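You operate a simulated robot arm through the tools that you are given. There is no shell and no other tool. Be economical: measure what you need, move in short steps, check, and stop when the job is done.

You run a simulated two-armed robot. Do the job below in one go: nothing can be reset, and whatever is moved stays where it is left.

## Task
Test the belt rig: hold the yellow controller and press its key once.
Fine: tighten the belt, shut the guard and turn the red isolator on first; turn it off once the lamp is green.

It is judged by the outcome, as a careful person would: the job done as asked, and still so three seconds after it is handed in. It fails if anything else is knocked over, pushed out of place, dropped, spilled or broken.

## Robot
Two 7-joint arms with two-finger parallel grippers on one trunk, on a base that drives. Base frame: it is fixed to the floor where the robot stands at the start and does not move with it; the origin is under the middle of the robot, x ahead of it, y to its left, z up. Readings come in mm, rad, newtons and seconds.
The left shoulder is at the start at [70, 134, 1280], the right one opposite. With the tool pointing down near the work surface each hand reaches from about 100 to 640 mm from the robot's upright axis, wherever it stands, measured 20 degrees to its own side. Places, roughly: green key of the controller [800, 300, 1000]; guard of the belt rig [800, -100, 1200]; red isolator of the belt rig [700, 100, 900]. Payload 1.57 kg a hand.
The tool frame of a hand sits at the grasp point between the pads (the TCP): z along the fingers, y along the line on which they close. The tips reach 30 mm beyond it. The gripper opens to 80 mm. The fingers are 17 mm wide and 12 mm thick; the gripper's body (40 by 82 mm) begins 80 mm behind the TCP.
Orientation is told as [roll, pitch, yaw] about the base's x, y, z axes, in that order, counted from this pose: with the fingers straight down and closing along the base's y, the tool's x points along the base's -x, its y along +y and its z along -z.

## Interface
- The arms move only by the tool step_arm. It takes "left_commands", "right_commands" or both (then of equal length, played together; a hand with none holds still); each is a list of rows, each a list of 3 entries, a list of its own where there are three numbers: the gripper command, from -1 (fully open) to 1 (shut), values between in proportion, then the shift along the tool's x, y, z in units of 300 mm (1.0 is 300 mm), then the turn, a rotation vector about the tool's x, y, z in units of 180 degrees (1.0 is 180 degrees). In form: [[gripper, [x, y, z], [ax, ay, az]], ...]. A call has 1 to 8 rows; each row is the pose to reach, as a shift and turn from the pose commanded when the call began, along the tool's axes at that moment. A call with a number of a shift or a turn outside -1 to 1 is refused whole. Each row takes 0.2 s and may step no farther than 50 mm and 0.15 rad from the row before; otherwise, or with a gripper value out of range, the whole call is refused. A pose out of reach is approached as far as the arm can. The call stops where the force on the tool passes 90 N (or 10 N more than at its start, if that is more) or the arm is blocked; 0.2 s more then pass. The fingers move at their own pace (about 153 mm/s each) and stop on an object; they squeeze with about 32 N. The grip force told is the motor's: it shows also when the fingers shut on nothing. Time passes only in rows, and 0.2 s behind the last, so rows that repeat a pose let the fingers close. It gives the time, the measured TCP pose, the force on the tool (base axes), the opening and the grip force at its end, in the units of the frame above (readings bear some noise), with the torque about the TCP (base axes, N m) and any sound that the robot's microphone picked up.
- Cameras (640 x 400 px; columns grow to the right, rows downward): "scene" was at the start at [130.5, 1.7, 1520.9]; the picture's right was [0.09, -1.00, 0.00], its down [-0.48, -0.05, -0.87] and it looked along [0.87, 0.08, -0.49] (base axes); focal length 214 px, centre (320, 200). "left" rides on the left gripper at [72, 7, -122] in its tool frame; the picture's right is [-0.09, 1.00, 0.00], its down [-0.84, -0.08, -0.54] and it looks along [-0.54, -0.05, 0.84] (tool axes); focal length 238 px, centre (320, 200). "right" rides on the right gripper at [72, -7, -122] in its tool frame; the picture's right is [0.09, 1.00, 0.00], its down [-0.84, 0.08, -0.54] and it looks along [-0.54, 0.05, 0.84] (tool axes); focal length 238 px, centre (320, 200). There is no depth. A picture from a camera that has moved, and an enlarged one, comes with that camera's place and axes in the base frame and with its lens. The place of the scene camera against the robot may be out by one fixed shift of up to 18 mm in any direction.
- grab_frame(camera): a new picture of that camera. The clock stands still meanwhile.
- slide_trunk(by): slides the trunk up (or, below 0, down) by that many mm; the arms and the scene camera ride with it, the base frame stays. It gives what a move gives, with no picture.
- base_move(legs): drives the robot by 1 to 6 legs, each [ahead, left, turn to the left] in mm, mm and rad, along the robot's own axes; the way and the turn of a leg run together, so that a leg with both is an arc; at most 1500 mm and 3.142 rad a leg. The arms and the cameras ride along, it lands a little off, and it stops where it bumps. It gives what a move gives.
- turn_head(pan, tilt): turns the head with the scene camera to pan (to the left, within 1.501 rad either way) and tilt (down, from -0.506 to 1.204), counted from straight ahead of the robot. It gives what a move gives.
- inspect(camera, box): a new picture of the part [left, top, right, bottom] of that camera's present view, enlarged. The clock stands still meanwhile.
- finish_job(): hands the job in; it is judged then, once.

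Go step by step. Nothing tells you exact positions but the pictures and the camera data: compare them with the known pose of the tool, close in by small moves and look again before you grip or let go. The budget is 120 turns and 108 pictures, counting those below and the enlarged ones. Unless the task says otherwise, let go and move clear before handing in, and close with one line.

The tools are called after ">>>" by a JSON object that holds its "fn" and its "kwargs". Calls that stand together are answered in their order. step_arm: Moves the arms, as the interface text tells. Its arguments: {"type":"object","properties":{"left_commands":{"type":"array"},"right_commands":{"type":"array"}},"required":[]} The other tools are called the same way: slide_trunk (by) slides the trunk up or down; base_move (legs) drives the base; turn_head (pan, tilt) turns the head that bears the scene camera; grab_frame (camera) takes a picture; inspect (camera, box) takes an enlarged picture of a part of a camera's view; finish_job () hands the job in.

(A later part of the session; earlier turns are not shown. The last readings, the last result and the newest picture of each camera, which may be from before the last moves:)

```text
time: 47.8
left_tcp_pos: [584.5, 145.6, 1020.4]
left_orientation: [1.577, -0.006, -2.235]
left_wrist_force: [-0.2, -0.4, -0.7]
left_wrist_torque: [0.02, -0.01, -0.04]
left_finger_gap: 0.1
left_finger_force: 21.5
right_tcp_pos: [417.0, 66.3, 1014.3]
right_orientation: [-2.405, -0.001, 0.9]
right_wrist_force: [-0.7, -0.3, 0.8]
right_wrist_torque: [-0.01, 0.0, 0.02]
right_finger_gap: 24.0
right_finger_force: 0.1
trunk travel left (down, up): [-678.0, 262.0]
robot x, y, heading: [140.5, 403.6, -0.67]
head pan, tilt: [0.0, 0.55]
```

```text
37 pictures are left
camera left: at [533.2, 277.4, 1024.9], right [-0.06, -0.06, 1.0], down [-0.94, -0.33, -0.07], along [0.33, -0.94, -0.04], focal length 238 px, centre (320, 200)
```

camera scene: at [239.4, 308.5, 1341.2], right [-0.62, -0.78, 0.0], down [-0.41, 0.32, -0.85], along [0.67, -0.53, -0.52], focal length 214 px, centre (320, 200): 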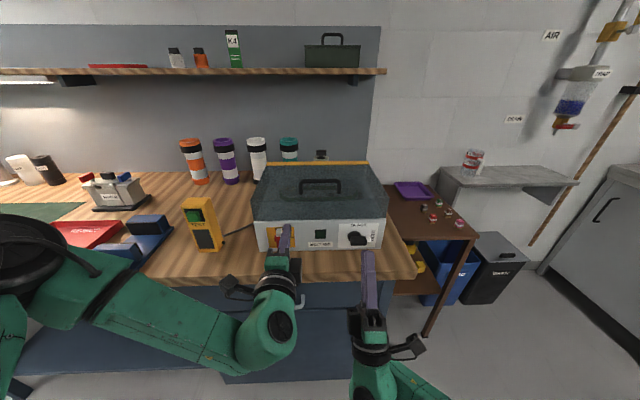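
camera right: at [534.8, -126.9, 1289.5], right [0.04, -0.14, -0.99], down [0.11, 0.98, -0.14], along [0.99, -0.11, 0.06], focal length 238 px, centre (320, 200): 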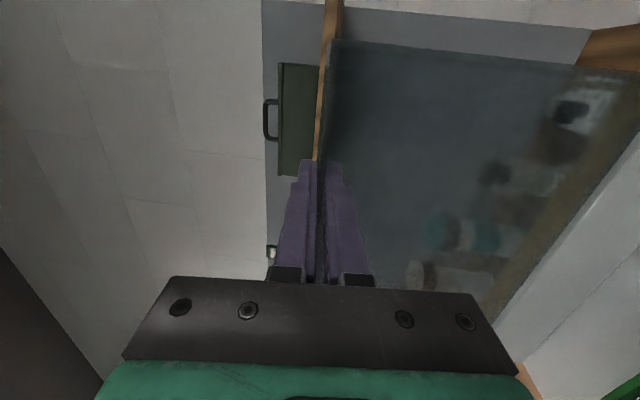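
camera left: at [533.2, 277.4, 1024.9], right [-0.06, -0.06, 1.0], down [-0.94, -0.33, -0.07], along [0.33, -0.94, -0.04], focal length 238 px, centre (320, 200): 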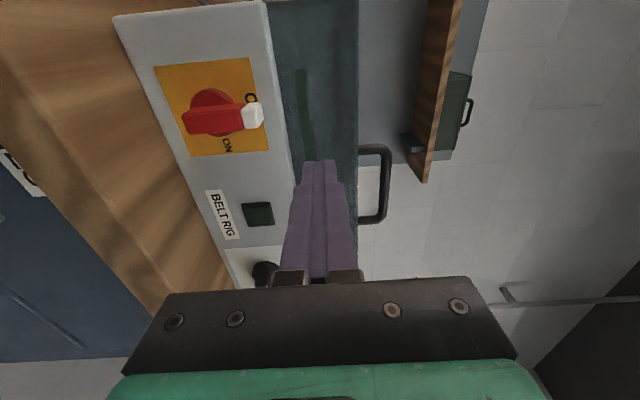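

Guard is shut. Now the isolator (axis about u 110, z 930): I'll bring the left closed fingers to the left of its pointer tip.

>>> {"fn": "step_arm", "kwargs": {"left_commands": [[1, [0.07, -0.07, 0.0], [0, 0, 0]], [1, [0.14, -0.14, 0.03], [0, 0, 0]], [1, [0.207, -0.21, 0.083], [0, 0, 0]], [1, [0.207, -0.21, 0.13], [0, 0, 0]], [1, [0.207, -0.21, 0.17], [0, 0, 0]]]}}

>>> {"fn": "grab_frame", "kwargs": {"camera": "left"}}

>>> {"fn": "inspect", "kwargs": {"camera": "scene", "box": [240, 150, 410, 270]}}

```text
time: 49.0
left_tcp_pos: [663.9, 164.7, 958.1]
left_orientation: [1.574, -0.007, -2.234]
left_wrist_force: [0.4, -0.2, 0.0]
left_wrist_torque: [0.01, 0.03, 0.01]
left_finger_gap: 0.0
left_finger_force: 20.9
left hand out of reach, approached as far as the arm can: row 5
right_tcp_pos: [417.7, 63.9, 1012.5]
right_orientation: [-2.404, -0.002, 0.9]
right_wrist_force: [-0.7, 0.2, -0.6]
right_wrist_torque: [-0.03, 0.01, 0.01]
right_finger_gap: 24.2
right_finger_force: 0.0
trunk travel left (down, up): [-678.0, 262.0]
robot x, y, heading: [143.4, 399.4, -0.67]
head pan, tilt: [0.0, 0.55]
```

```text
36 pictures are left
camera left: at [612.6, 296.0, 963.3], right [-0.05, -0.07, 1.0], down [-0.94, -0.33, -0.07], along [0.33, -0.94, -0.04], focal length 238 px, centre (320, 200)
```

left: 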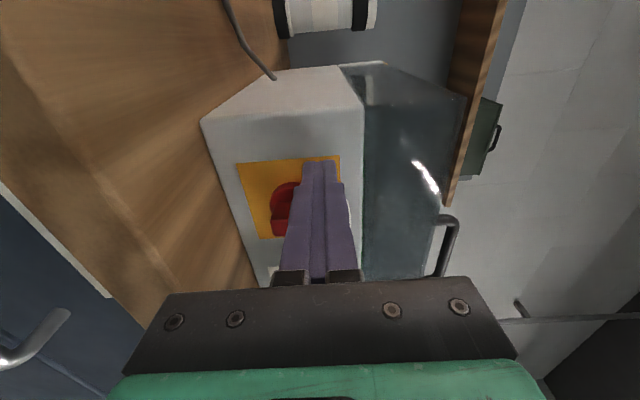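

```text
3.33 times, centred on (325, 210) of scene
camera zoom: at [239.8, 308.4, 1341.1], right [-0.62, -0.78, 0.0], down [-0.41, 0.32, -0.85], along [0.67, -0.53, -0.52], focal length 715 px, centre (303, 167)
```

zoom: 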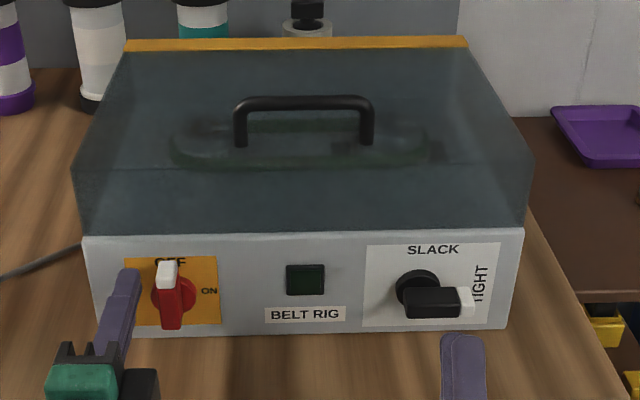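

Positioned left of the pointer. Sweeping it clockwise to ON.

>>> {"fn": "step_arm", "kwargs": {"left_commands": [[1, [-0.05, 0.007, 0], [0, 0, 0]], [1, [-0.09, 0.012, 0], [0, 0, 0]], [1, [-0.127, 0.015, 0], [0, 0, 0]], [1, [-0.167, 0.0, 0], [0, 0, 0]], [1, [-0.195, -0.025, 0], [0, 0, 0]], [1, [-0.2, -0.04, 0], [0, 0, 0]]]}}

>>> {"fn": "inspect", "kwargs": {"camera": "scene", "box": [240, 190, 360, 270]}}

>>> {"fn": "grab_frame", "kwargs": {"camera": "left"}}

```text
time: 50.4
left_tcp_pos: [642.7, 149.0, 980.9]
left_orientation: [1.574, -0.009, -2.233]
left_wrist_force: [0.1, -0.7, 0.3]
left_wrist_torque: [0.04, -0.03, 0.03]
left_finger_gap: 0.2
left_finger_force: 21.1
left hand out of reach, approached as far as the arm can: row 1, 2, 3, 4, 5, 6
right_tcp_pos: [417.1, 64.5, 1012.8]
right_orientation: [-2.405, -0.001, 0.897]
right_wrist_force: [0.5, -0.2, -0.2]
right_wrist_torque: [-0.01, -0.01, 0.02]
right_finger_gap: 23.9
right_finger_force: 0.0
trunk travel left (down, up): [-678.0, 262.0]
robot x, y, heading: [137.3, 402.8, -0.673]
head pan, tilt: [0.0, 0.55]
```

```text
5.00 times, centred on (300, 230) of scene
camera zoom: at [239.6, 308.4, 1341.2], right [-0.62, -0.78, 0.0], down [-0.41, 0.32, -0.85], along [0.67, -0.53, -0.52], focal length 1072 px, centre (420, 50)
```

zoom: 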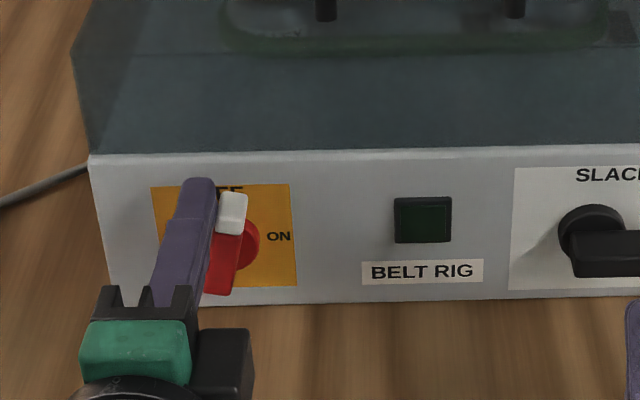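

```text
33 pictures are left
camera left: at [592.2, 280.6, 985.1], right [-0.06, -0.07, 1.0], down [-0.94, -0.33, -0.07], along [0.33, -0.94, -0.04], focal length 238 px, centre (320, 200)
```

left: 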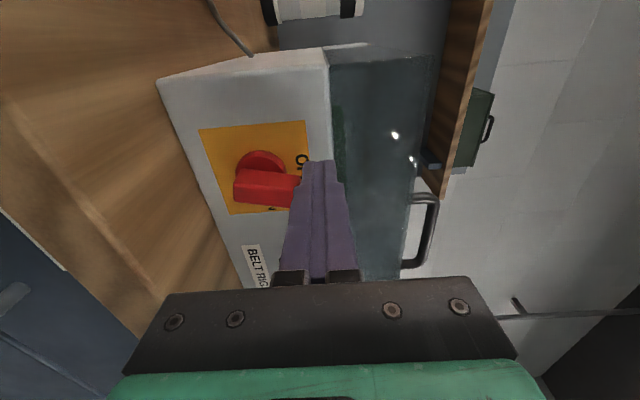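

Left arm is too folded there. I'll back off the base and lower the trunk for a better posture.

>>> {"fn": "base_move", "kwargs": {"legs": [[-90, 0, 0]]}}

>>> {"fn": "slide_trunk", "kwargs": {"by": -60}}

>>> {"fn": "inspect", "kwargs": {"camera": "scene", "box": [220, 150, 400, 270]}}

```text
time: 51.5
left_tcp_pos: [571.6, 206.0, 979.8]
left_orientation: [1.574, -0.007, -2.233]
left_wrist_force: [0.1, 0.1, 0.2]
left_wrist_torque: [0.01, -0.03, 0.0]
left_finger_gap: 0.1
left_finger_force: 21.2
right_tcp_pos: [345.1, 120.9, 1012.8]
right_orientation: [-2.405, 0.0, 0.897]
right_wrist_force: [0.8, 0.4, -1.4]
right_wrist_torque: [0.04, 0.02, 0.01]
right_finger_gap: 23.9
right_finger_force: 0.0
trunk travel left (down, up): [-678.0, 262.0]
robot x, y, heading: [65.5, 457.9, -0.674]
head pan, tilt: [0.0, 0.55]
```

```text
time: 52.5
left_tcp_pos: [571.9, 205.7, 920.7]
left_orientation: [1.577, -0.005, -2.235]
left_wrist_force: [0.3, -0.4, 0.4]
left_wrist_torque: [-0.03, 0.02, -0.02]
left_finger_gap: 0.0
left_finger_force: 21.3
right_tcp_pos: [345.3, 120.8, 953.3]
right_orientation: [-2.405, -0.003, 0.898]
right_wrist_force: [-0.2, -0.1, 0.0]
right_wrist_torque: [0.01, 0.0, -0.01]
right_finger_gap: 24.1
right_finger_force: 0.0
trunk travel left (down, up): [-618.0, 322.0]
robot x, y, heading: [67.7, 456.0, -0.669]
head pan, tilt: [0.0, 0.55]
```

```text
3.33 times, centred on (310, 210) of scene
camera zoom: at [168.3, 364.9, 1281.2], right [-0.62, -0.78, 0.0], down [-0.41, 0.32, -0.85], along [0.67, -0.53, -0.52], focal length 715 px, centre (353, 167)
```

zoom: 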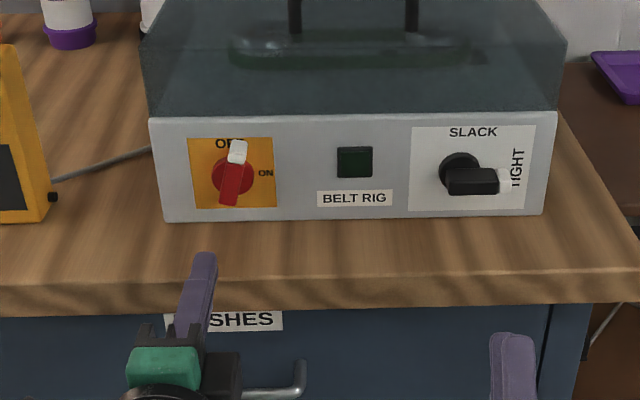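

>>> {"fn": "step_arm", "kwargs": {"left_commands": [[1, [0.04, 0.07, 0.08], [0, 0, 0]], [1, [0.073, 0.123, 0.16], [0, 0, 0]], [1, [0.073, 0.123, 0.24], [0, 0, 0]], [1, [0.073, 0.123, 0.327], [0, 0, 0]], [1, [0.02, 0.132, 0.327], [0, 0, 0]]]}}

>>> {"fn": "inspect", "kwargs": {"camera": "scene", "box": [220, 150, 400, 270]}}

```text
time: 53.7
left_tcp_pos: [652.2, 156.9, 965.0]
left_orientation: [1.574, -0.007, -2.237]
left_wrist_force: [-0.5, 0.3, 0.5]
left_wrist_torque: [0.01, 0.02, 0.0]
left_finger_gap: 0.0
left_finger_force: 21.5
left hand out of reach, approached as far as the arm can: row 5
right_tcp_pos: [345.3, 122.1, 952.5]
right_orientation: [-2.408, -0.003, 0.897]
right_wrist_force: [-0.2, 0.6, 0.3]
right_wrist_torque: [0.0, 0.0, 0.01]
right_finger_gap: 24.1
right_finger_force: 0.1
trunk travel left (down, up): [-618.0, 322.0]
robot x, y, heading: [70.7, 459.0, -0.668]
head pan, tilt: [0.0, 0.55]
```

```text
3.33 times, centred on (310, 210) of scene
camera zoom: at [167.7, 364.9, 1281.2], right [-0.62, -0.78, 0.0], down [-0.41, 0.32, -0.85], along [0.67, -0.53, -0.52], focal length 715 px, centre (353, 167)
```

zoom: 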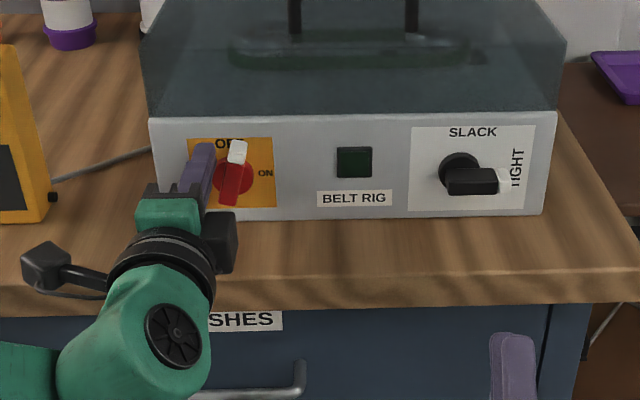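

Moving sideways is what hits the arm's limit, so I'll sweep sideways with the base instead.

>>> {"fn": "base_move", "kwargs": {"legs": [[0, -30, 0]]}}

>>> {"fn": "inspect", "kwargs": {"camera": "scene", "box": [220, 150, 400, 270]}}

```text
time: 54.5
left_tcp_pos: [634.5, 133.4, 963.5]
left_orientation: [1.574, -0.007, -2.237]
left_wrist_force: [0.3, -0.3, 0.4]
left_wrist_torque: [0.02, 0.02, 0.01]
left_finger_gap: 0.0
left_finger_force: 20.8
right_tcp_pos: [329.1, 99.7, 952.7]
right_orientation: [-2.404, -0.003, 0.899]
right_wrist_force: [-0.1, -0.3, -0.2]
right_wrist_torque: [0.02, 0.02, 0.02]
right_finger_gap: 23.9
right_finger_force: 0.0
trunk travel left (down, up): [-618.0, 322.0]
robot x, y, heading: [51.7, 439.7, -0.67]
head pan, tilt: [0.0, 0.55]
```

```text
3.33 times, centred on (310, 210) of scene
camera zoom: at [150.8, 342.3, 1281.1], right [-0.62, -0.78, 0.0], down [-0.41, 0.32, -0.85], along [0.67, -0.53, -0.52], focal length 715 px, centre (353, 167)
```

zoom: 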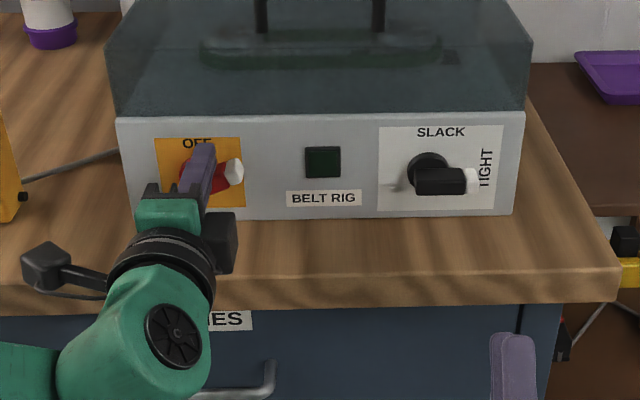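

>>> {"fn": "base_move", "kwargs": {"legs": [[0, -20, 0]]}}

>>> {"fn": "step_arm", "kwargs": {"left_commands": [[1, [0, -0.03, 0], [0, 0, 0]], [1, [0, -0.055, 0], [0, 0, 0]], [1, [0, -0.06, 0], [0, 0, 0]]]}}

>>> {"fn": "inspect", "kwargs": {"camera": "scene", "box": [220, 150, 400, 270]}}

```text
time: 55.3
left_tcp_pos: [623.6, 119.5, 964.9]
left_orientation: [1.573, -0.007, -2.233]
left_wrist_force: [0.3, 0.1, 0.0]
left_wrist_torque: [0.0, -0.01, 0.0]
left_finger_gap: 0.0
left_finger_force: 21.6
right_tcp_pos: [315.5, 83.4, 953.5]
right_orientation: [-2.405, -0.002, 0.899]
right_wrist_force: [-0.6, 0.9, -0.3]
right_wrist_torque: [0.0, 0.01, 0.02]
right_finger_gap: 23.9
right_finger_force: 0.1
trunk travel left (down, up): [-618.0, 322.0]
robot x, y, heading: [34.8, 419.5, -0.671]
head pan, tilt: [0.0, 0.55]
```

```text
time: 56.1
left_tcp_pos: [623.7, 125.0, 953.9]
left_orientation: [1.573, -0.007, -2.235]
left_wrist_force: [1.0, -1.3, 1.9]
left_wrist_torque: [0.01, -0.06, 0.02]
left_finger_gap: 0.0
left_finger_force: 21.7
left hand out of reach, approached as far as the arm can: row 1, 2, 3
right_tcp_pos: [315.4, 83.1, 952.8]
right_orientation: [-2.404, -0.002, 0.899]
right_wrist_force: [0.5, -0.6, 0.0]
right_wrist_torque: [0.0, 0.0, 0.04]
right_finger_gap: 24.0
right_finger_force: 0.0
trunk travel left (down, up): [-618.0, 322.0]
robot x, y, heading: [36.5, 419.4, -0.667]
head pan, tilt: [0.0, 0.55]
```

```text
3.33 times, centred on (310, 210) of scene
camera zoom: at [137.6, 325.7, 1281.2], right [-0.62, -0.78, 0.0], down [-0.41, 0.32, -0.85], along [0.67, -0.53, -0.52], focal length 715 px, centre (353, 167)
```

zoom: 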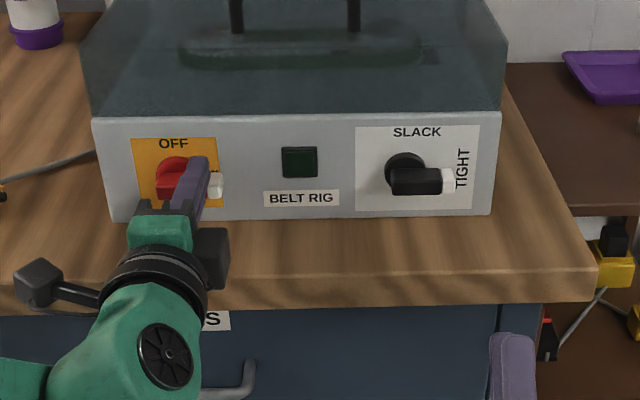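

>>> {"fn": "slide_trunk", "kwargs": {"by": -7}}

>>> {"fn": "inspect", "kwargs": {"camera": "scene", "box": [240, 170, 340, 240]}}

```text
time: 56.7
left_tcp_pos: [623.8, 125.3, 953.1]
left_orientation: [1.586, -0.008, -2.232]
left_wrist_force: [10.2, -6.2, 24.1]
left_wrist_torque: [-0.14, -0.47, -0.08]
left_finger_gap: 0.1
left_finger_force: 20.8
right_tcp_pos: [314.1, 82.6, 947.1]
right_orientation: [-2.406, -0.004, 0.9]
right_wrist_force: [0.0, 0.0, 0.8]
right_wrist_torque: [-0.04, 0.01, -0.02]
right_finger_gap: 23.9
right_finger_force: 0.0
trunk travel left (down, up): [-611.0, 329.0]
robot x, y, heading: [36.2, 418.1, -0.67]
head pan, tilt: [0.0, 0.55]
```

```text
5.71 times, centred on (290, 205) of scene
camera zoom: at [135.6, 326.5, 1274.8], right [-0.62, -0.78, 0.0], down [-0.41, 0.32, -0.85], along [0.67, -0.53, -0.52], focal length 1226 px, centre (491, 171)
```

zoom: 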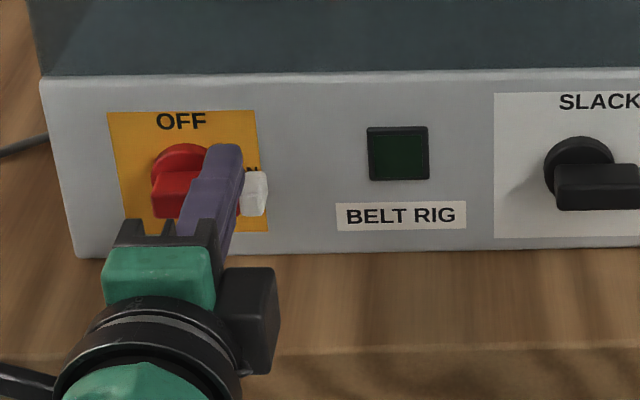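

Isolator is ON against its stop. I'll withdraw and move left, toward the controller.

>>> {"fn": "slide_trunk", "kwargs": {"by": 20}}

>>> {"fn": "base_move", "kwargs": {"legs": [[-120, 0, 0], [0, 240, 0]]}}

>>> {"fn": "slide_trunk", "kwargs": {"by": 110}}

>>> {"fn": "grab_frame", "kwargs": {"camera": "scene"}}

```text
time: 57.4
left_tcp_pos: [622.8, 124.0, 963.7]
left_orientation: [1.569, -0.005, -2.235]
left_wrist_force: [-0.6, 0.4, -1.0]
left_wrist_torque: [0.04, 0.01, -0.03]
left_finger_gap: 0.2
left_finger_force: 21.5
right_tcp_pos: [314.5, 82.3, 966.3]
right_orientation: [-2.405, -0.006, 0.897]
right_wrist_force: [-0.9, 0.1, -0.3]
right_wrist_torque: [0.01, 0.01, 0.02]
right_finger_gap: 24.1
right_finger_force: 0.0
trunk travel left (down, up): [-631.0, 309.0]
robot x, y, heading: [40.1, 418.3, -0.667]
head pan, tilt: [0.0, 0.55]
```

```text
time: 60.0
left_tcp_pos: [679.7, 387.2, 966.5]
left_orientation: [1.574, -0.008, -2.236]
left_wrist_force: [-0.8, 0.4, -0.2]
left_wrist_torque: [-0.01, 0.02, -0.03]
left_finger_gap: 0.0
left_finger_force: 21.6
right_tcp_pos: [373.1, 343.8, 964.5]
right_orientation: [-2.404, -0.002, 0.899]
right_wrist_force: [0.2, 1.1, -0.4]
right_wrist_torque: [0.01, 0.01, 0.0]
right_finger_gap: 24.1
right_finger_force: 0.0
trunk travel left (down, up): [-631.0, 309.0]
robot x, y, heading: [95.0, 682.1, -0.675]
head pan, tilt: [0.0, 0.55]
```

```text
time: 61.4
left_tcp_pos: [680.4, 386.2, 1074.9]
left_orientation: [1.573, -0.007, -2.236]
left_wrist_force: [-0.2, -0.3, 0.0]
left_wrist_torque: [-0.01, 0.01, -0.02]
left_finger_gap: 0.0
left_finger_force: 21.2
right_tcp_pos: [373.0, 344.0, 1075.5]
right_orientation: [-2.404, -0.002, 0.9]
right_wrist_force: [-0.8, 0.1, 0.5]
right_wrist_torque: [-0.03, 0.01, 0.02]
right_finger_gap: 24.2
right_finger_force: 0.0
trunk travel left (down, up): [-741.0, 199.0]
robot x, y, heading: [98.3, 682.7, -0.675]
head pan, tilt: [0.0, 0.55]
```

```text
27 pictures are left
camera scene: at [195.0, 587.4, 1404.1], right [-0.62, -0.78, 0.0], down [-0.41, 0.32, -0.85], along [0.67, -0.53, -0.52], focal length 214 px, centre (320, 200)
```

scene: 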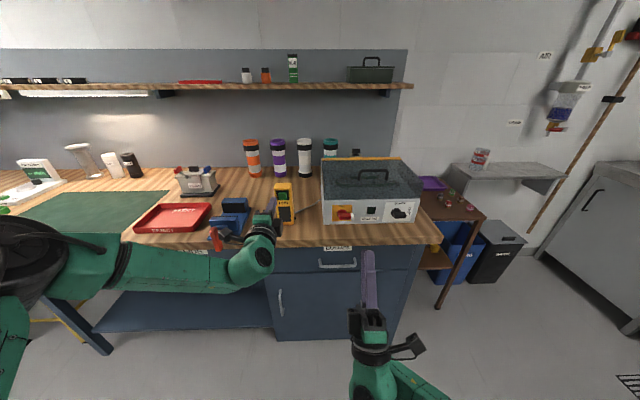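

>>> {"fn": "inspect", "kwargs": {"camera": "scene", "box": [240, 170, 360, 250]}}

>>> {"fn": "grab_frame", "kwargs": {"camera": "left"}}

```text
5.00 times, centred on (300, 210) of scene
camera zoom: at [195.0, 587.4, 1404.1], right [-0.62, -0.78, 0.0], down [-0.41, 0.32, -0.85], along [0.67, -0.53, -0.52], focal length 1072 px, centre (420, 150)
```

zoom: 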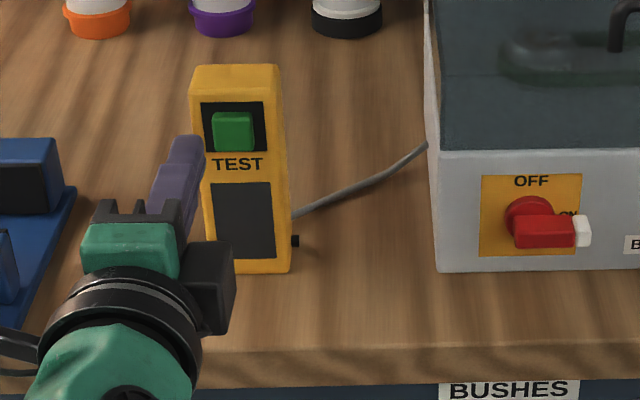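

```text
25 pictures are left
camera left: at [629.1, 518.3, 1081.5], right [-0.05, -0.07, 1.0], down [-0.94, -0.33, -0.07], along [0.33, -0.94, -0.04], focal length 238 px, centre (320, 200)
```

left: 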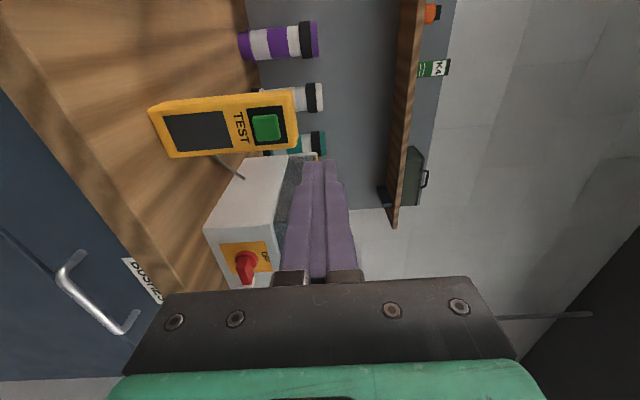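

Controller measured: front face ~n 577, centre u 319, top z≈1045, key z≈1005. Plan: left hand holds it from above, right hand presses the key with closed fingertips. I'll reorient both hands here, clear of everything.

>>> {"fn": "step_arm", "kwargs": {"left_commands": [[-1, [0, 0.03, -0.02], [0.0292, 0.0246, -0.0246]], [-1, [0, 0.06, -0.04], [0.0585, 0.0492, -0.0492]], [-1, [0, 0.09, -0.06], [0.0877, 0.0738, -0.0738]], [-1, [0, 0.12, -0.08], [0.1169, 0.0985, -0.0985]], [-1, [0, 0.15, -0.1], [0.1462, 0.1231, -0.1231]], [-1, [0, 0.19, -0.12], [0.1754, 0.1477, -0.1477]], [-1, [0, 0.233, -0.133], [0.2046, 0.1723, -0.1723]]], "right_commands": [[1, [0, 0, 0], [-0.0239, 0.0239, 0.0296]], [1, [0, 0, 0], [-0.0478, 0.0478, 0.0593]], [1, [0, 0, 0], [-0.0717, 0.0717, 0.0889]], [1, [0, 0, 0], [-0.0956, 0.0956, 0.1186]], [1, [0, 0, 0], [-0.1195, 0.1195, 0.1482]], [1, [0, 0, 0], [-0.1434, 0.1434, 0.1779]], [1, [0, 0, 0], [-0.1672, 0.1672, 0.2075]]]}}

```text
time: 63.0
left_tcp_pos: [648.0, 421.5, 1145.1]
left_orientation: [0.78, -0.306, -1.534]
left_wrist_force: [0.4, 0.4, -0.7]
left_wrist_torque: [0.01, -0.03, -0.03]
left_finger_gap: 79.9
left_finger_force: 0.0
left hand out of reach, approached as far as the arm can: row 7
right_tcp_pos: [372.3, 345.7, 1076.7]
right_orientation: [-1.79, -0.821, 0.765]
right_wrist_force: [-0.2, 0.1, -0.1]
right_wrist_torque: [0.01, 0.01, -0.01]
right_finger_gap: 0.4
right_finger_force: 21.5
trunk travel left (down, up): [-741.0, 199.0]
robot x, y, heading: [95.7, 682.5, -0.674]
head pan, tilt: [0.0, 0.55]
```

>>> {"fn": "step_arm", "kwargs": {"left_commands": [[-1, [0, 0, 0], [0.0292, 0.0246, -0.0246]], [-1, [0, 0, 0], [0.0585, 0.0492, -0.0492]], [-1, [0, 0, 0], [0.0877, 0.0738, -0.0738]], [-1, [0, 0, 0], [0.1169, 0.0985, -0.0985]], [-1, [0, 0, 0], [0.1462, 0.1231, -0.1231]], [-1, [0, 0, 0], [0.1754, 0.1477, -0.1477]], [-1, [0, 0, 0], [0.2046, 0.1723, -0.1723]]], "right_commands": [[1, [0, 0, 0], [-0.0239, 0.0239, 0.0296]], [1, [0, 0, 0], [-0.0478, 0.0478, 0.0593]], [1, [0, 0, 0], [-0.0717, 0.0717, 0.0889]], [1, [0, 0, 0], [-0.0956, 0.0956, 0.1186]], [1, [0, 0, 0], [-0.1195, 0.1195, 0.1482]], [1, [0, 0, 0], [-0.1434, 0.1434, 0.1779]], [1, [0, 0, 0], [-0.1672, 0.1672, 0.2075]]]}}

```text
time: 64.3
left_tcp_pos: [630.1, 479.0, 1125.7]
left_orientation: [0.132, -0.106, -0.953]
left_wrist_force: [0.4, -0.3, -0.2]
left_wrist_torque: [0.05, 0.02, -0.01]
left_finger_gap: 79.8
left_finger_force: 0.0
left hand out of reach, approached as far as the arm can: row 1, 2, 3, 4, 5, 6
right_tcp_pos: [373.6, 345.3, 1037.1]
right_orientation: [-0.77, -0.969, 0.027]
right_wrist_force: [-0.1, -0.9, 0.3]
right_wrist_torque: [-0.02, 0.0, 0.01]
right_finger_gap: 0.0
right_finger_force: 21.0
trunk travel left (down, up): [-741.0, 199.0]
robot x, y, heading: [99.7, 682.7, -0.671]
head pan, tilt: [0.0, 0.55]
stopped in row 6 (right hand): the arm was blocked; the commanded pose is now the measured one
```

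>>> {"fn": "step_arm", "kwargs": {"left_commands": [[-1, [0, 0, 0], [0.02, 0.018, -0.016]], [-1, [0, 0, 0], [0.04, 0.0356, -0.032]]]}}

>>> {"fn": "base_move", "kwargs": {"legs": [[0, 97, 0], [300, 0, 0]]}}

>>> {"fn": "turn_head", "kwargs": {"pan": 0, "tilt": 0.65}}

>>> {"fn": "grab_frame", "kwargs": {"camera": "scene"}}

>>> {"fn": "grab_frame", "kwargs": {"camera": "left"}}

```text
time: 64.9
left_tcp_pos: [624.3, 491.5, 1123.3]
left_orientation: [-0.002, -0.007, -0.843]
left_wrist_force: [0.3, -0.2, 0.3]
left_wrist_torque: [0.02, -0.04, -0.02]
left_finger_gap: 80.0
left_finger_force: 0.1
left hand out of reach, approached as far as the arm can: row 1, 2
right_tcp_pos: [374.5, 344.8, 1037.7]
right_orientation: [-0.77, -0.972, 0.026]
right_wrist_force: [-0.5, -0.3, -0.3]
right_wrist_torque: [-0.02, 0.0, -0.05]
right_finger_gap: 0.0
right_finger_force: 21.2
trunk travel left (down, up): [-741.0, 199.0]
robot x, y, heading: [93.3, 679.9, -0.672]
head pan, tilt: [0.0, 0.55]
```

```text
time: 67.7
left_tcp_pos: [916.8, 380.2, 1123.2]
left_orientation: [-0.001, -0.006, -0.847]
left_wrist_force: [-0.4, 0.3, 0.4]
left_wrist_torque: [0.02, -0.04, -0.05]
left_finger_gap: 79.9
left_finger_force: 0.1
right_tcp_pos: [666.7, 236.1, 1037.8]
right_orientation: [-0.769, -0.971, 0.026]
right_wrist_force: [0.1, 0.6, -0.5]
right_wrist_torque: [0.01, 0.0, -0.02]
right_finger_gap: 0.0
right_finger_force: 21.0
trunk travel left (down, up): [-741.0, 199.0]
robot x, y, heading: [386.9, 570.5, -0.675]
head pan, tilt: [0.0, 0.55]
```

```text
time: 68.4
left_tcp_pos: [918.0, 380.1, 1123.6]
left_orientation: [0.0, -0.008, -0.847]
left_wrist_force: [0.2, 0.3, 0.7]
left_wrist_torque: [0.0, -0.02, 0.01]
left_finger_gap: 79.9
left_finger_force: 0.1
right_tcp_pos: [667.6, 235.2, 1037.0]
right_orientation: [-0.77, -0.97, 0.025]
right_wrist_force: [0.0, 0.6, 0.1]
right_wrist_torque: [-0.02, 0.0, 0.01]
right_finger_gap: 0.0
right_finger_force: 21.6
trunk travel left (down, up): [-741.0, 199.0]
robot x, y, heading: [389.1, 570.7, -0.671]
head pan, tilt: [0.0, 0.649]
```

```text
24 pictures are left
camera scene: at [486.3, 479.5, 1395.3], right [-0.62, -0.78, 0.0], down [-0.47, 0.38, -0.8], along [0.62, -0.5, -0.6], focal length 214 px, centre (320, 200)
```

scene: 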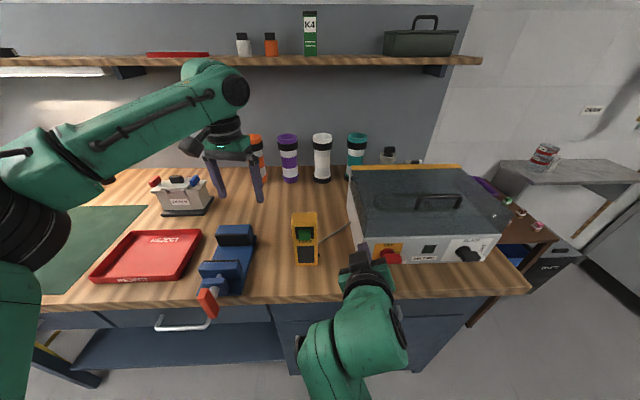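

```text
23 pictures are left
camera left: at [874.9, 439.2, 1243.5], right [0.81, 0.59, 0.0], down [0.49, -0.68, 0.55], along [0.32, -0.44, -0.84], focal length 238 px, centre (320, 200)
```

left: 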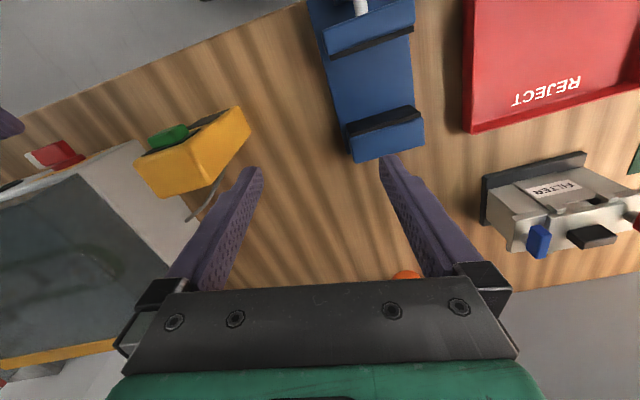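

>>> {"fn": "step_arm", "kwargs": {"left_commands": [[-1, [-0.02, -0.12, 0], [0, 0, 0]], [-1, [-0.04, -0.24, 0], [0, 0, 0]], [-1, [-0.056, -0.362, 0], [0, 0, 0]]]}}

>>> {"fn": "inspect", "kwargs": {"camera": "left", "box": [200, 60, 440, 240]}}

>>> {"fn": "inspect", "kwargs": {"camera": "scene", "box": [220, 170, 400, 290]}}

```text
time: 69.2
left_tcp_pos: [843.4, 355.3, 1108.9]
left_orientation: [-0.002, -0.01, -0.847]
left_wrist_force: [-0.4, 0.7, 0.9]
left_wrist_torque: [0.0, 0.02, 0.01]
left_finger_gap: 79.6
left_finger_force: 0.1
left hand out of reach, approached as far as the arm can: row 1, 2, 3
right_tcp_pos: [666.7, 234.5, 1036.7]
right_orientation: [-0.77, -0.97, 0.023]
right_wrist_force: [0.3, 0.1, 0.2]
right_wrist_torque: [0.0, -0.01, 0.03]
right_finger_gap: 0.0
right_finger_force: 21.8
trunk travel left (down, up): [-741.0, 199.0]
robot x, y, heading: [389.6, 569.6, -0.672]
head pan, tilt: [0.0, 0.649]
```

```text
2.22 times, centred on (320, 150) of left
camera zoom: at [799.8, 414.5, 1231.0], right [0.81, 0.59, 0.0], down [0.49, -0.67, 0.55], along [0.32, -0.44, -0.84], focal length 530 px, centre (320, 311)
```

zoom: 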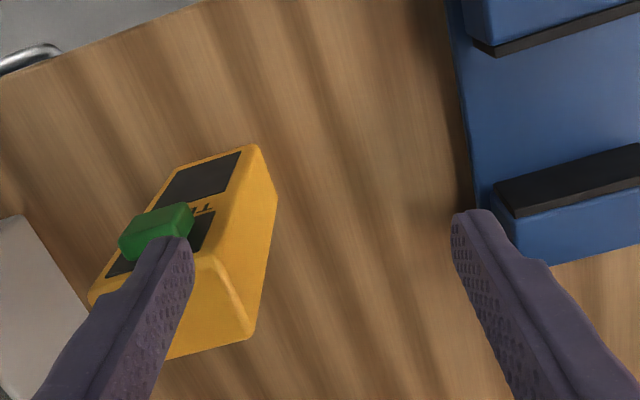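

```text
3.33 times, centred on (310, 230) of scene
camera zoom: at [485.4, 479.8, 1395.4], right [-0.62, -0.78, 0.0], down [-0.47, 0.38, -0.8], along [0.62, -0.5, -0.6], focal length 715 px, centre (353, 100)
```

zoom: 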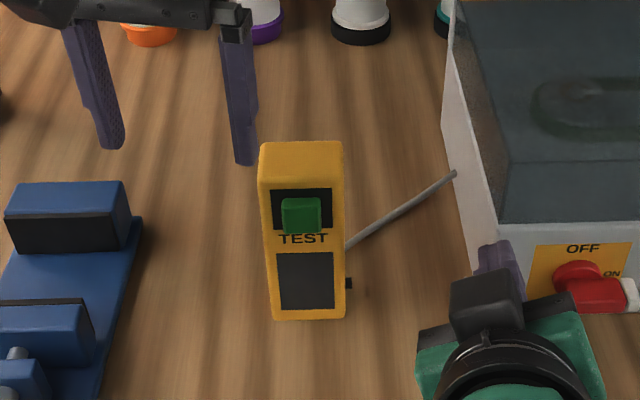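

The left hand prefers to work further out to its own side. I'll shift the robot right so the controller sits about 180 mm to my left, and bring the right hand across pointing left-forward.

>>> {"fn": "step_arm", "kwargs": {"left_commands": [[-1, [-0.057, 0.118, -0.015], [0, 0, -0.028]], [-1, [-0.115, 0.236, -0.03], [0, 0, -0.0554]]]}}

>>> {"fn": "base_move", "kwargs": {"legs": [[-39, -154, 0]]}}

>>> {"fn": "step_arm", "kwargs": {"right_commands": [[1, [-0.05, 0.115, -0.011], [-0.0356, -0.017, -0.0176]], [1, [-0.099, 0.23, -0.022], [-0.0712, -0.034, -0.0352]], [1, [-0.149, 0.345, -0.032], [-0.1068, -0.051, -0.0528]], [1, [-0.198, 0.46, -0.043], [-0.1424, -0.068, -0.0704]], [1, [-0.248, 0.575, -0.054], [-0.178, -0.085, -0.088]]]}}

>>> {"fn": "grab_frame", "kwargs": {"camera": "scene"}}

```text
time: 69.8
left_tcp_pos: [919.6, 380.2, 1119.2]
left_orientation: [-0.004, -0.008, -0.674]
left_wrist_force: [-0.4, 0.4, 0.2]
left_wrist_torque: [-0.03, 0.05, 0.0]
left_finger_gap: 80.1
left_finger_force: 0.0
left hand out of reach, approached as far as the arm can: row 2
right_tcp_pos: [667.7, 235.1, 1036.3]
right_orientation: [-0.771, -0.97, 0.024]
right_wrist_force: [0.6, -0.5, 0.0]
right_wrist_torque: [0.0, 0.06, -0.02]
right_finger_gap: 0.1
right_finger_force: 21.4
trunk travel left (down, up): [-741.0, 199.0]
robot x, y, heading: [390.3, 567.3, -0.671]
head pan, tilt: [0.0, 0.649]
```

```text
time: 71.2
left_tcp_pos: [792.8, 284.8, 1117.6]
left_orientation: [-0.007, -0.007, -0.673]
left_wrist_force: [0.0, 0.3, -1.0]
left_wrist_torque: [-0.04, 0.02, 0.0]
left_finger_gap: 80.2
left_finger_force: 0.0
right_tcp_pos: [540.2, 139.1, 1036.6]
right_orientation: [-0.771, -0.97, 0.024]
right_wrist_force: [0.8, -0.8, -0.1]
right_wrist_torque: [-0.01, -0.01, 0.01]
right_finger_gap: 0.0
right_finger_force: 21.1
trunk travel left (down, up): [-741.0, 199.0]
robot x, y, heading: [264.1, 476.7, -0.673]
head pan, tilt: [0.0, 0.649]
```

```text
time: 72.6
left_tcp_pos: [791.3, 282.7, 1119.5]
left_orientation: [-0.003, -0.01, -0.674]
left_wrist_force: [-0.9, 0.2, -0.4]
left_wrist_torque: [-0.01, -0.02, -0.03]
left_finger_gap: 79.9
left_finger_force: 0.0
right_tcp_pos: [658.7, 269.7, 1013.7]
right_orientation: [-0.77, -0.901, 0.705]
right_wrist_force: [-0.2, -0.1, 0.3]
right_wrist_torque: [0.0, 0.0, 0.05]
right_finger_gap: 0.1
right_finger_force: 21.1
trunk travel left (down, up): [-741.0, 199.0]
robot x, y, heading: [262.2, 477.0, -0.675]
head pan, tilt: [0.0, 0.649]
stopped in row 5 (right hand): the arm was blocked; the commanded pose is now the measured one
```

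```text
20 pictures are left
camera scene: at [358.0, 383.1, 1395.4], right [-0.62, -0.78, 0.0], down [-0.47, 0.38, -0.8], along [0.62, -0.5, -0.6], focal length 214 px, centre (320, 200)
```

scene: 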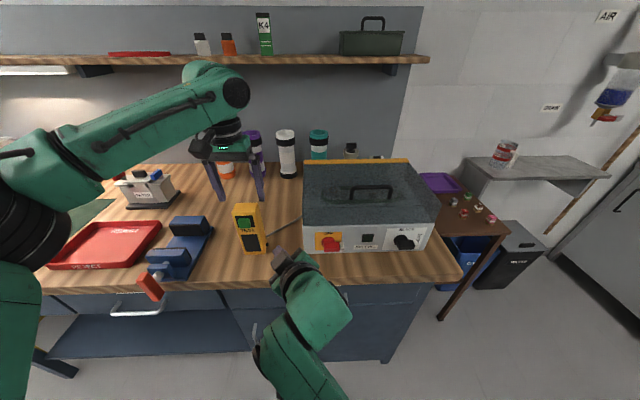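

>>> {"fn": "grab_frame", "kwargs": {"camera": "left"}}

>>> {"fn": "inspect", "kwargs": {"camera": "scene", "box": [180, 140, 340, 270]}}

```text
19 pictures are left
camera left: at [738.4, 334.1, 1240.3], right [0.69, 0.72, 0.0], down [0.6, -0.58, 0.55], along [0.39, -0.38, -0.84], focal length 238 px, centre (320, 200)
```

left: 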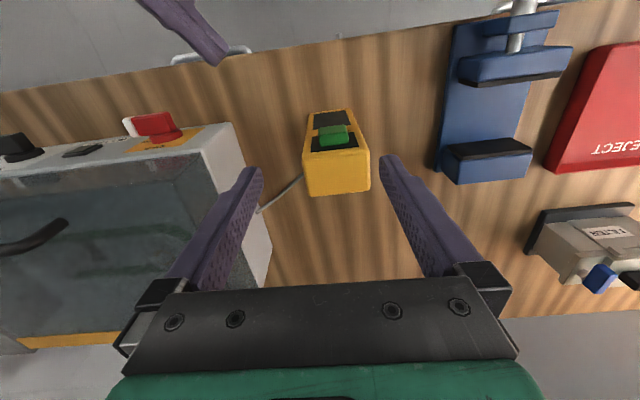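

```text
3.08 times, centred on (260, 205) of scene
camera zoom: at [358.0, 383.1, 1395.4], right [-0.62, -0.78, 0.0], down [-0.47, 0.38, -0.8], along [0.62, -0.5, -0.6], focal length 660 px, centre (505, 185)
```

zoom: 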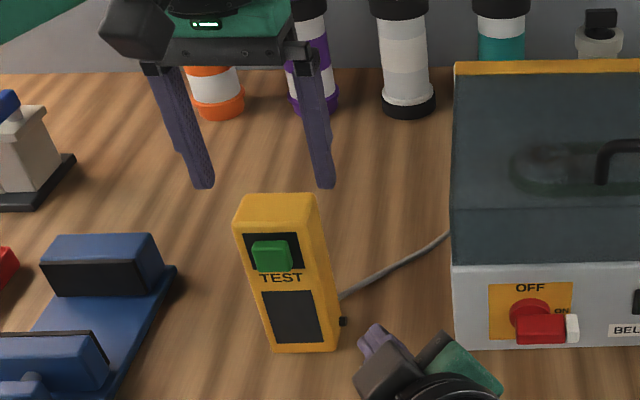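

Wrist view puts the controller's centre at n 585, u 327, square to me. Aligning and descending around its top.

>>> {"fn": "step_arm", "kwargs": {"left_commands": [[-1, [-0.08, 0.042, 0], [0, 0, 0]], [-1, [-0.08, 0.042, 0.08], [0, 0, 0]], [-1, [-0.08, 0.042, 0.17], [0, 0, 0]]]}}

>>> {"fn": "grab_frame", "kwargs": {"camera": "left"}}

```text
time: 73.4
left_tcp_pos: [815.9, 283.6, 1066.0]
left_orientation: [-0.002, -0.008, -0.673]
left_wrist_force: [0.3, -0.3, -0.3]
left_wrist_torque: [-0.02, 0.06, -0.02]
left_finger_gap: 80.0
left_finger_force: 0.2
left hand out of reach, approached as far as the arm can: row 1, 2, 3
right_tcp_pos: [661.4, 269.3, 1012.4]
right_orientation: [-0.771, -0.901, 0.704]
right_wrist_force: [-0.5, 0.9, 0.4]
right_wrist_torque: [-0.01, 0.01, 0.0]
right_finger_gap: 0.0
right_finger_force: 21.4
trunk travel left (down, up): [-741.0, 199.0]
robot x, y, heading: [261.6, 473.6, -0.667]
head pan, tilt: [0.0, 0.649]
```

```text
17 pictures are left
camera left: at [762.8, 334.8, 1187.7], right [0.69, 0.72, 0.0], down [0.6, -0.58, 0.55], along [0.39, -0.38, -0.84], focal length 238 px, centre (320, 200)
```

left: 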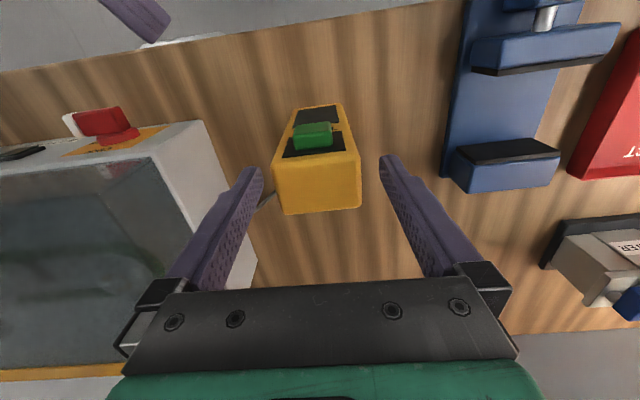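

>>> {"fn": "step_arm", "kwargs": {"left_commands": [[-1, [0, 0, 0.05], [0, 0, 0]], [-1, [0, 0, 0.1], [0, 0, 0]], [-1, [0, 0, 0.15], [0, 0, 0]]]}}

>>> {"fn": "inspect", "kwargs": {"camera": "scene", "box": [180, 140, 340, 270]}}

```text
time: 74.2
left_tcp_pos: [816.5, 283.3, 1023.3]
left_orientation: [-0.004, -0.009, -0.674]
left_wrist_force: [-0.3, 0.1, -0.2]
left_wrist_torque: [0.0, -0.02, 0.01]
left_finger_gap: 80.3
left_finger_force: 0.2
right_tcp_pos: [660.5, 268.5, 1013.0]
right_orientation: [-0.771, -0.9, 0.704]
right_wrist_force: [0.5, -0.2, -0.1]
right_wrist_torque: [0.0, 0.02, -0.01]
right_finger_gap: 0.2
right_finger_force: 21.5
trunk travel left (down, up): [-741.0, 199.0]
robot x, y, heading: [262.0, 474.5, -0.674]
head pan, tilt: [0.0, 0.649]
```

```text
3.08 times, centred on (260, 205) of scene
camera zoom: at [358.7, 383.1, 1395.4], right [-0.62, -0.78, 0.0], down [-0.47, 0.38, -0.8], along [0.62, -0.5, -0.6], focal length 660 px, centre (505, 185)
```

zoom: 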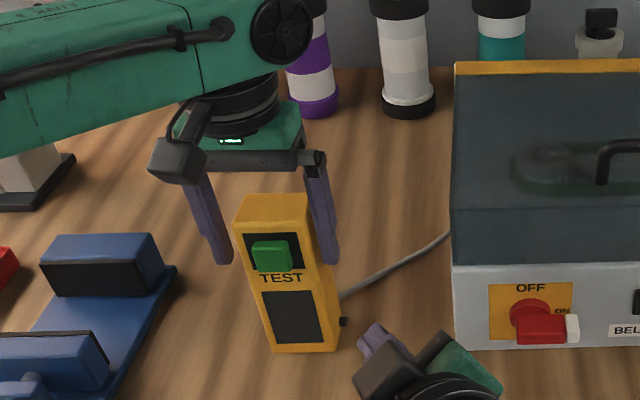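

>>> {"fn": "step_arm", "kwargs": {"left_commands": [[-0.5, [0, 0, 0], [0, 0, 0]], [-0.4, [0, 0, 0], [0, 0, 0]], [0.2, [0, 0, 0], [0, 0, 0]], [0.4, [0, 0, 0], [0, 0, 0]]]}}

>>> {"fn": "inspect", "kwargs": {"camera": "scene", "box": [180, 140, 340, 270]}}

```text
time: 75.2
left_tcp_pos: [816.3, 283.7, 1021.6]
left_orientation: [-0.004, -0.01, -0.673]
left_wrist_force: [-0.6, 0.7, 0.3]
left_wrist_torque: [0.05, 0.05, 0.01]
left_finger_gap: 61.8
left_finger_force: 32.1
right_tcp_pos: [659.5, 268.1, 1013.0]
right_orientation: [-0.771, -0.902, 0.704]
right_wrist_force: [0.4, -0.4, -0.6]
right_wrist_torque: [-0.01, -0.03, 0.02]
right_finger_gap: 0.1
right_finger_force: 21.0
trunk travel left (down, up): [-741.0, 199.0]
robot x, y, heading: [263.9, 476.5, -0.674]
head pan, tilt: [0.0, 0.649]
```

```text
3.08 times, centred on (260, 205) of scene
camera zoom: at [358.7, 383.0, 1395.3], right [-0.62, -0.78, 0.0], down [-0.47, 0.38, -0.8], along [0.62, -0.5, -0.6], focal length 660 px, centre (505, 185)
```

zoom: 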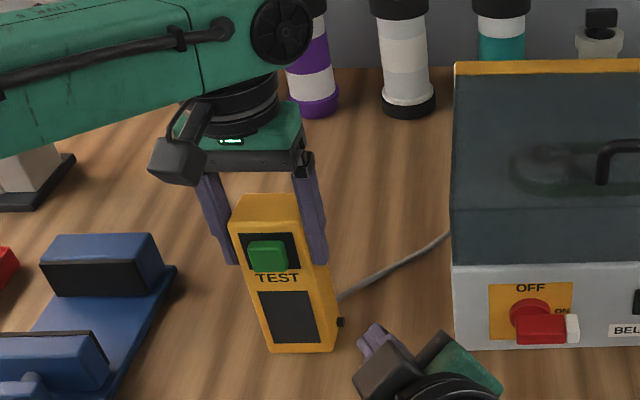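

Controller is firmly held. Now bring the right fingertips in front of the key.

>>> {"fn": "step_arm", "kwargs": {"right_commands": [[1, [-0.085, 0.043, 0.065], [0, 0, 0]], [1, [-0.169, 0.086, 0.13], [0, 0, 0]], [1, [-0.254, 0.129, 0.195], [0, 0, 0]]]}}

>>> {"fn": "inspect", "kwargs": {"camera": "scene", "box": [180, 140, 340, 270]}}

```text
time: 75.9
left_tcp_pos: [816.0, 284.1, 1022.6]
left_orientation: [-0.003, -0.008, -0.671]
left_wrist_force: [0.9, -0.3, 0.1]
left_wrist_torque: [0.03, 0.04, 0.0]
left_finger_gap: 62.1
left_finger_force: 31.6
right_tcp_pos: [700.3, 266.0, 958.8]
right_orientation: [-0.803, -0.715, 0.693]
right_wrist_force: [-0.9, 0.6, -0.4]
right_wrist_torque: [0.02, 0.0, 0.0]
right_finger_gap: 0.3
right_finger_force: 21.8
trunk travel left (down, up): [-741.0, 199.0]
robot x, y, heading: [264.3, 474.5, -0.674]
head pan, tilt: [0.0, 0.649]
stopped in row 3 (right hand): the arm was blocked; the commanded pose is now the measured one
```

```text
3.08 times, centred on (260, 205) of scene
camera zoom: at [358.8, 382.8, 1395.3], right [-0.62, -0.78, 0.0], down [-0.47, 0.38, -0.8], along [0.62, -0.5, -0.6], focal length 660 px, centre (505, 185)
```

zoom: 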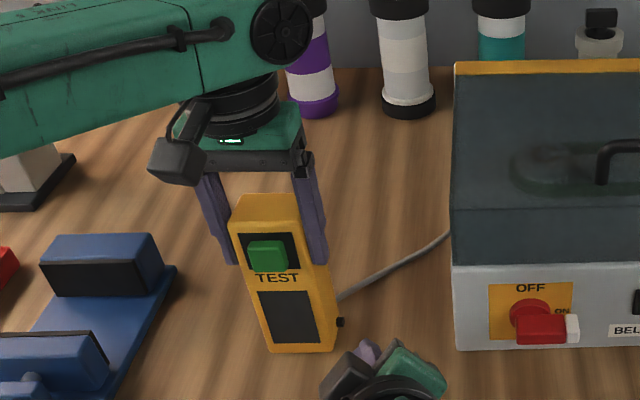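

The right wrist won't reach straight across. Alternative: point the right fingers to the left and press the key with the finger's side. I'll back off and swing the right hand.

>>> {"fn": "step_arm", "kwargs": {"right_commands": [[1, [0, -0.027, -0.123], [0, 0, 0]], [1, [0.002, -0.055, -0.247], [0, 0, 0]], [1, [0.003, -0.082, -0.37], [0, 0, 0]], [1, [0.003, -0.082, -0.37], [-0.03, -0.025, -0.024]], [1, [0.003, -0.082, -0.37], [-0.06, -0.05, -0.048]], [1, [0.003, -0.082, -0.37], [-0.09, -0.075, -0.072]], [1, [0.003, -0.082, -0.37], [-0.12, -0.1, -0.096]], [1, [0.003, -0.082, -0.37], [-0.15, -0.125, -0.12]]]}}

>>> {"fn": "grab_frame", "kwargs": {"camera": "scene"}}

```text
time: 77.7
left_tcp_pos: [815.5, 284.6, 1022.5]
left_orientation: [-0.003, -0.006, -0.674]
left_wrist_force: [0.3, 0.6, 0.2]
left_wrist_torque: [-0.01, 0.0, 0.0]
left_finger_gap: 61.9
left_finger_force: 32.2
right_tcp_pos: [611.9, 273.8, 1027.4]
right_orientation: [-0.806, -0.719, 1.416]
right_wrist_force: [-0.1, -0.2, 0.5]
right_wrist_torque: [0.0, 0.01, 0.02]
right_finger_gap: 0.0
right_finger_force: 21.2
trunk travel left (down, up): [-741.0, 199.0]
robot x, y, heading: [260.1, 472.9, -0.669]
head pan, tilt: [0.0, 0.649]
```

```text
13 pictures are left
camera scene: at [358.8, 382.0, 1395.3], right [-0.62, -0.78, 0.0], down [-0.47, 0.38, -0.8], along [0.62, -0.5, -0.61], focal length 214 px, centre (320, 200)
```

scene: 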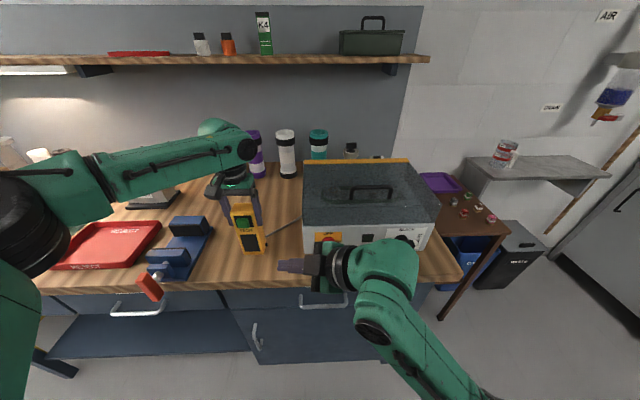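

Full motion achieved. Now approach with the fingertip in front of the key.

>>> {"fn": "step_arm", "kwargs": {"right_commands": [[1, [-0.037, -0.057, 0.095], [0, 0, 0]], [1, [-0.074, -0.114, 0.19], [0, 0, 0]], [1, [-0.11, -0.17, 0.284], [0, 0, 0]], [1, [-0.147, -0.227, 0.379], [0, 0, 0]]]}}

>>> {"fn": "inspect", "kwargs": {"camera": "scene", "box": [190, 180, 310, 260]}}

>>> {"fn": "inspect", "kwargs": {"camera": "left", "box": [200, 40, 440, 220]}}

```text
time: 78.7
left_tcp_pos: [816.4, 284.5, 1022.9]
left_orientation: [-0.003, -0.011, -0.676]
left_wrist_force: [0.4, -1.1, 0.5]
left_wrist_torque: [0.01, -0.07, -0.01]
left_finger_gap: 61.6
left_finger_force: 32.4
right_tcp_pos: [748.3, 304.7, 1034.1]
right_orientation: [-0.802, -0.716, 1.412]
right_wrist_force: [-0.3, -0.4, -0.2]
right_wrist_torque: [-0.01, -0.01, -0.01]
right_finger_gap: 0.0
right_finger_force: 20.8
trunk travel left (down, up): [-741.0, 199.0]
robot x, y, heading: [259.4, 473.6, -0.671]
head pan, tilt: [0.0, 0.649]
```

```text
5.00 times, centred on (250, 220) of scene
camera zoom: at [359.6, 383.6, 1395.3], right [-0.62, -0.78, 0.0], down [-0.47, 0.38, -0.8], along [0.62, -0.5, -0.61], focal length 1072 px, centre (670, 100)
```

zoom: 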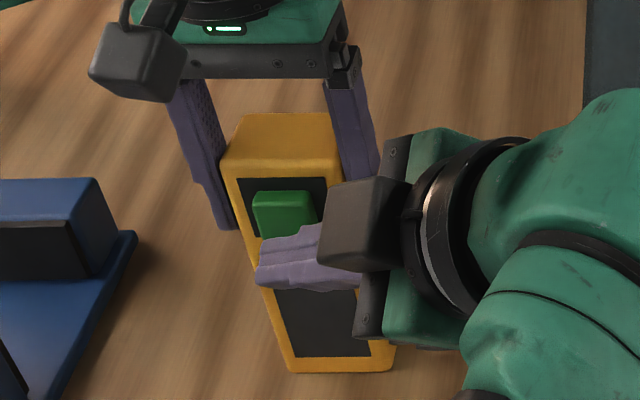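

```text
2.22 times, centred on (320, 130) of left
camera zoom: at [764.0, 334.9, 1143.5], right [0.69, 0.72, 0.0], down [0.6, -0.58, 0.55], along [0.39, -0.38, -0.84], focal length 530 px, centre (320, 356)
```

zoom: 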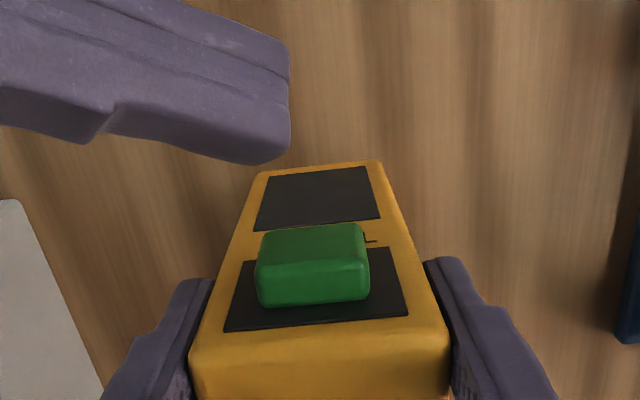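

Tip is right in front of the key with ~17 mm to go. Pressing in.

>>> {"fn": "step_arm", "kwargs": {"right_commands": [[1, [0.013, -0.029, 0.027], [0, 0, 0]], [1, [0.019, -0.043, 0.034], [0, 0, 0]], [1, [0.0227, -0.0515, 0.0375], [0, 0, 0]], [1, [0.0263, -0.06, 0.0415], [0, 0, 0]]]}}

>>> {"fn": "inspect", "kwargs": {"camera": "left", "box": [200, 40, 440, 220]}}

```text
time: 79.7
left_tcp_pos: [816.2, 284.3, 1021.9]
left_orientation: [-0.004, -0.009, -0.674]
left_wrist_force: [0.9, -0.8, 0.3]
left_wrist_torque: [0.03, -0.02, -0.01]
left_finger_gap: 62.0
left_finger_force: 32.3
right_tcp_pos: [767.3, 294.9, 1032.2]
right_orientation: [-0.805, -0.717, 1.413]
right_wrist_force: [-0.6, 1.0, 0.2]
right_wrist_torque: [0.03, -0.01, 0.04]
right_finger_gap: 0.1
right_finger_force: 21.7
trunk travel left (down, up): [-741.0, 199.0]
robot x, y, heading: [263.0, 475.1, -0.673]
head pan, tilt: [0.0, 0.649]
```

```text
2.22 times, centred on (320, 130) of left
camera zoom: at [763.5, 334.5, 1143.5], right [0.69, 0.72, 0.0], down [0.6, -0.58, 0.55], along [0.39, -0.38, -0.84], focal length 530 px, centre (320, 356)
```

zoom: 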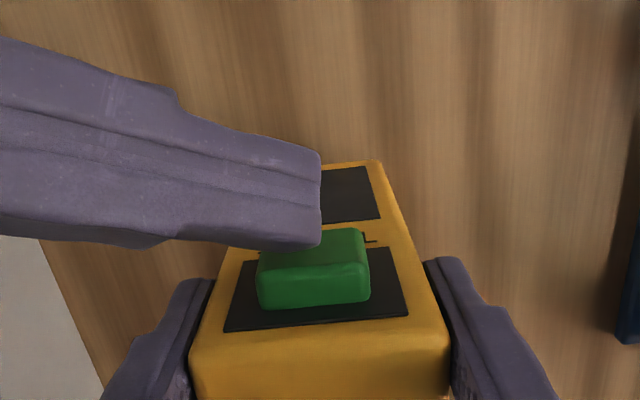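

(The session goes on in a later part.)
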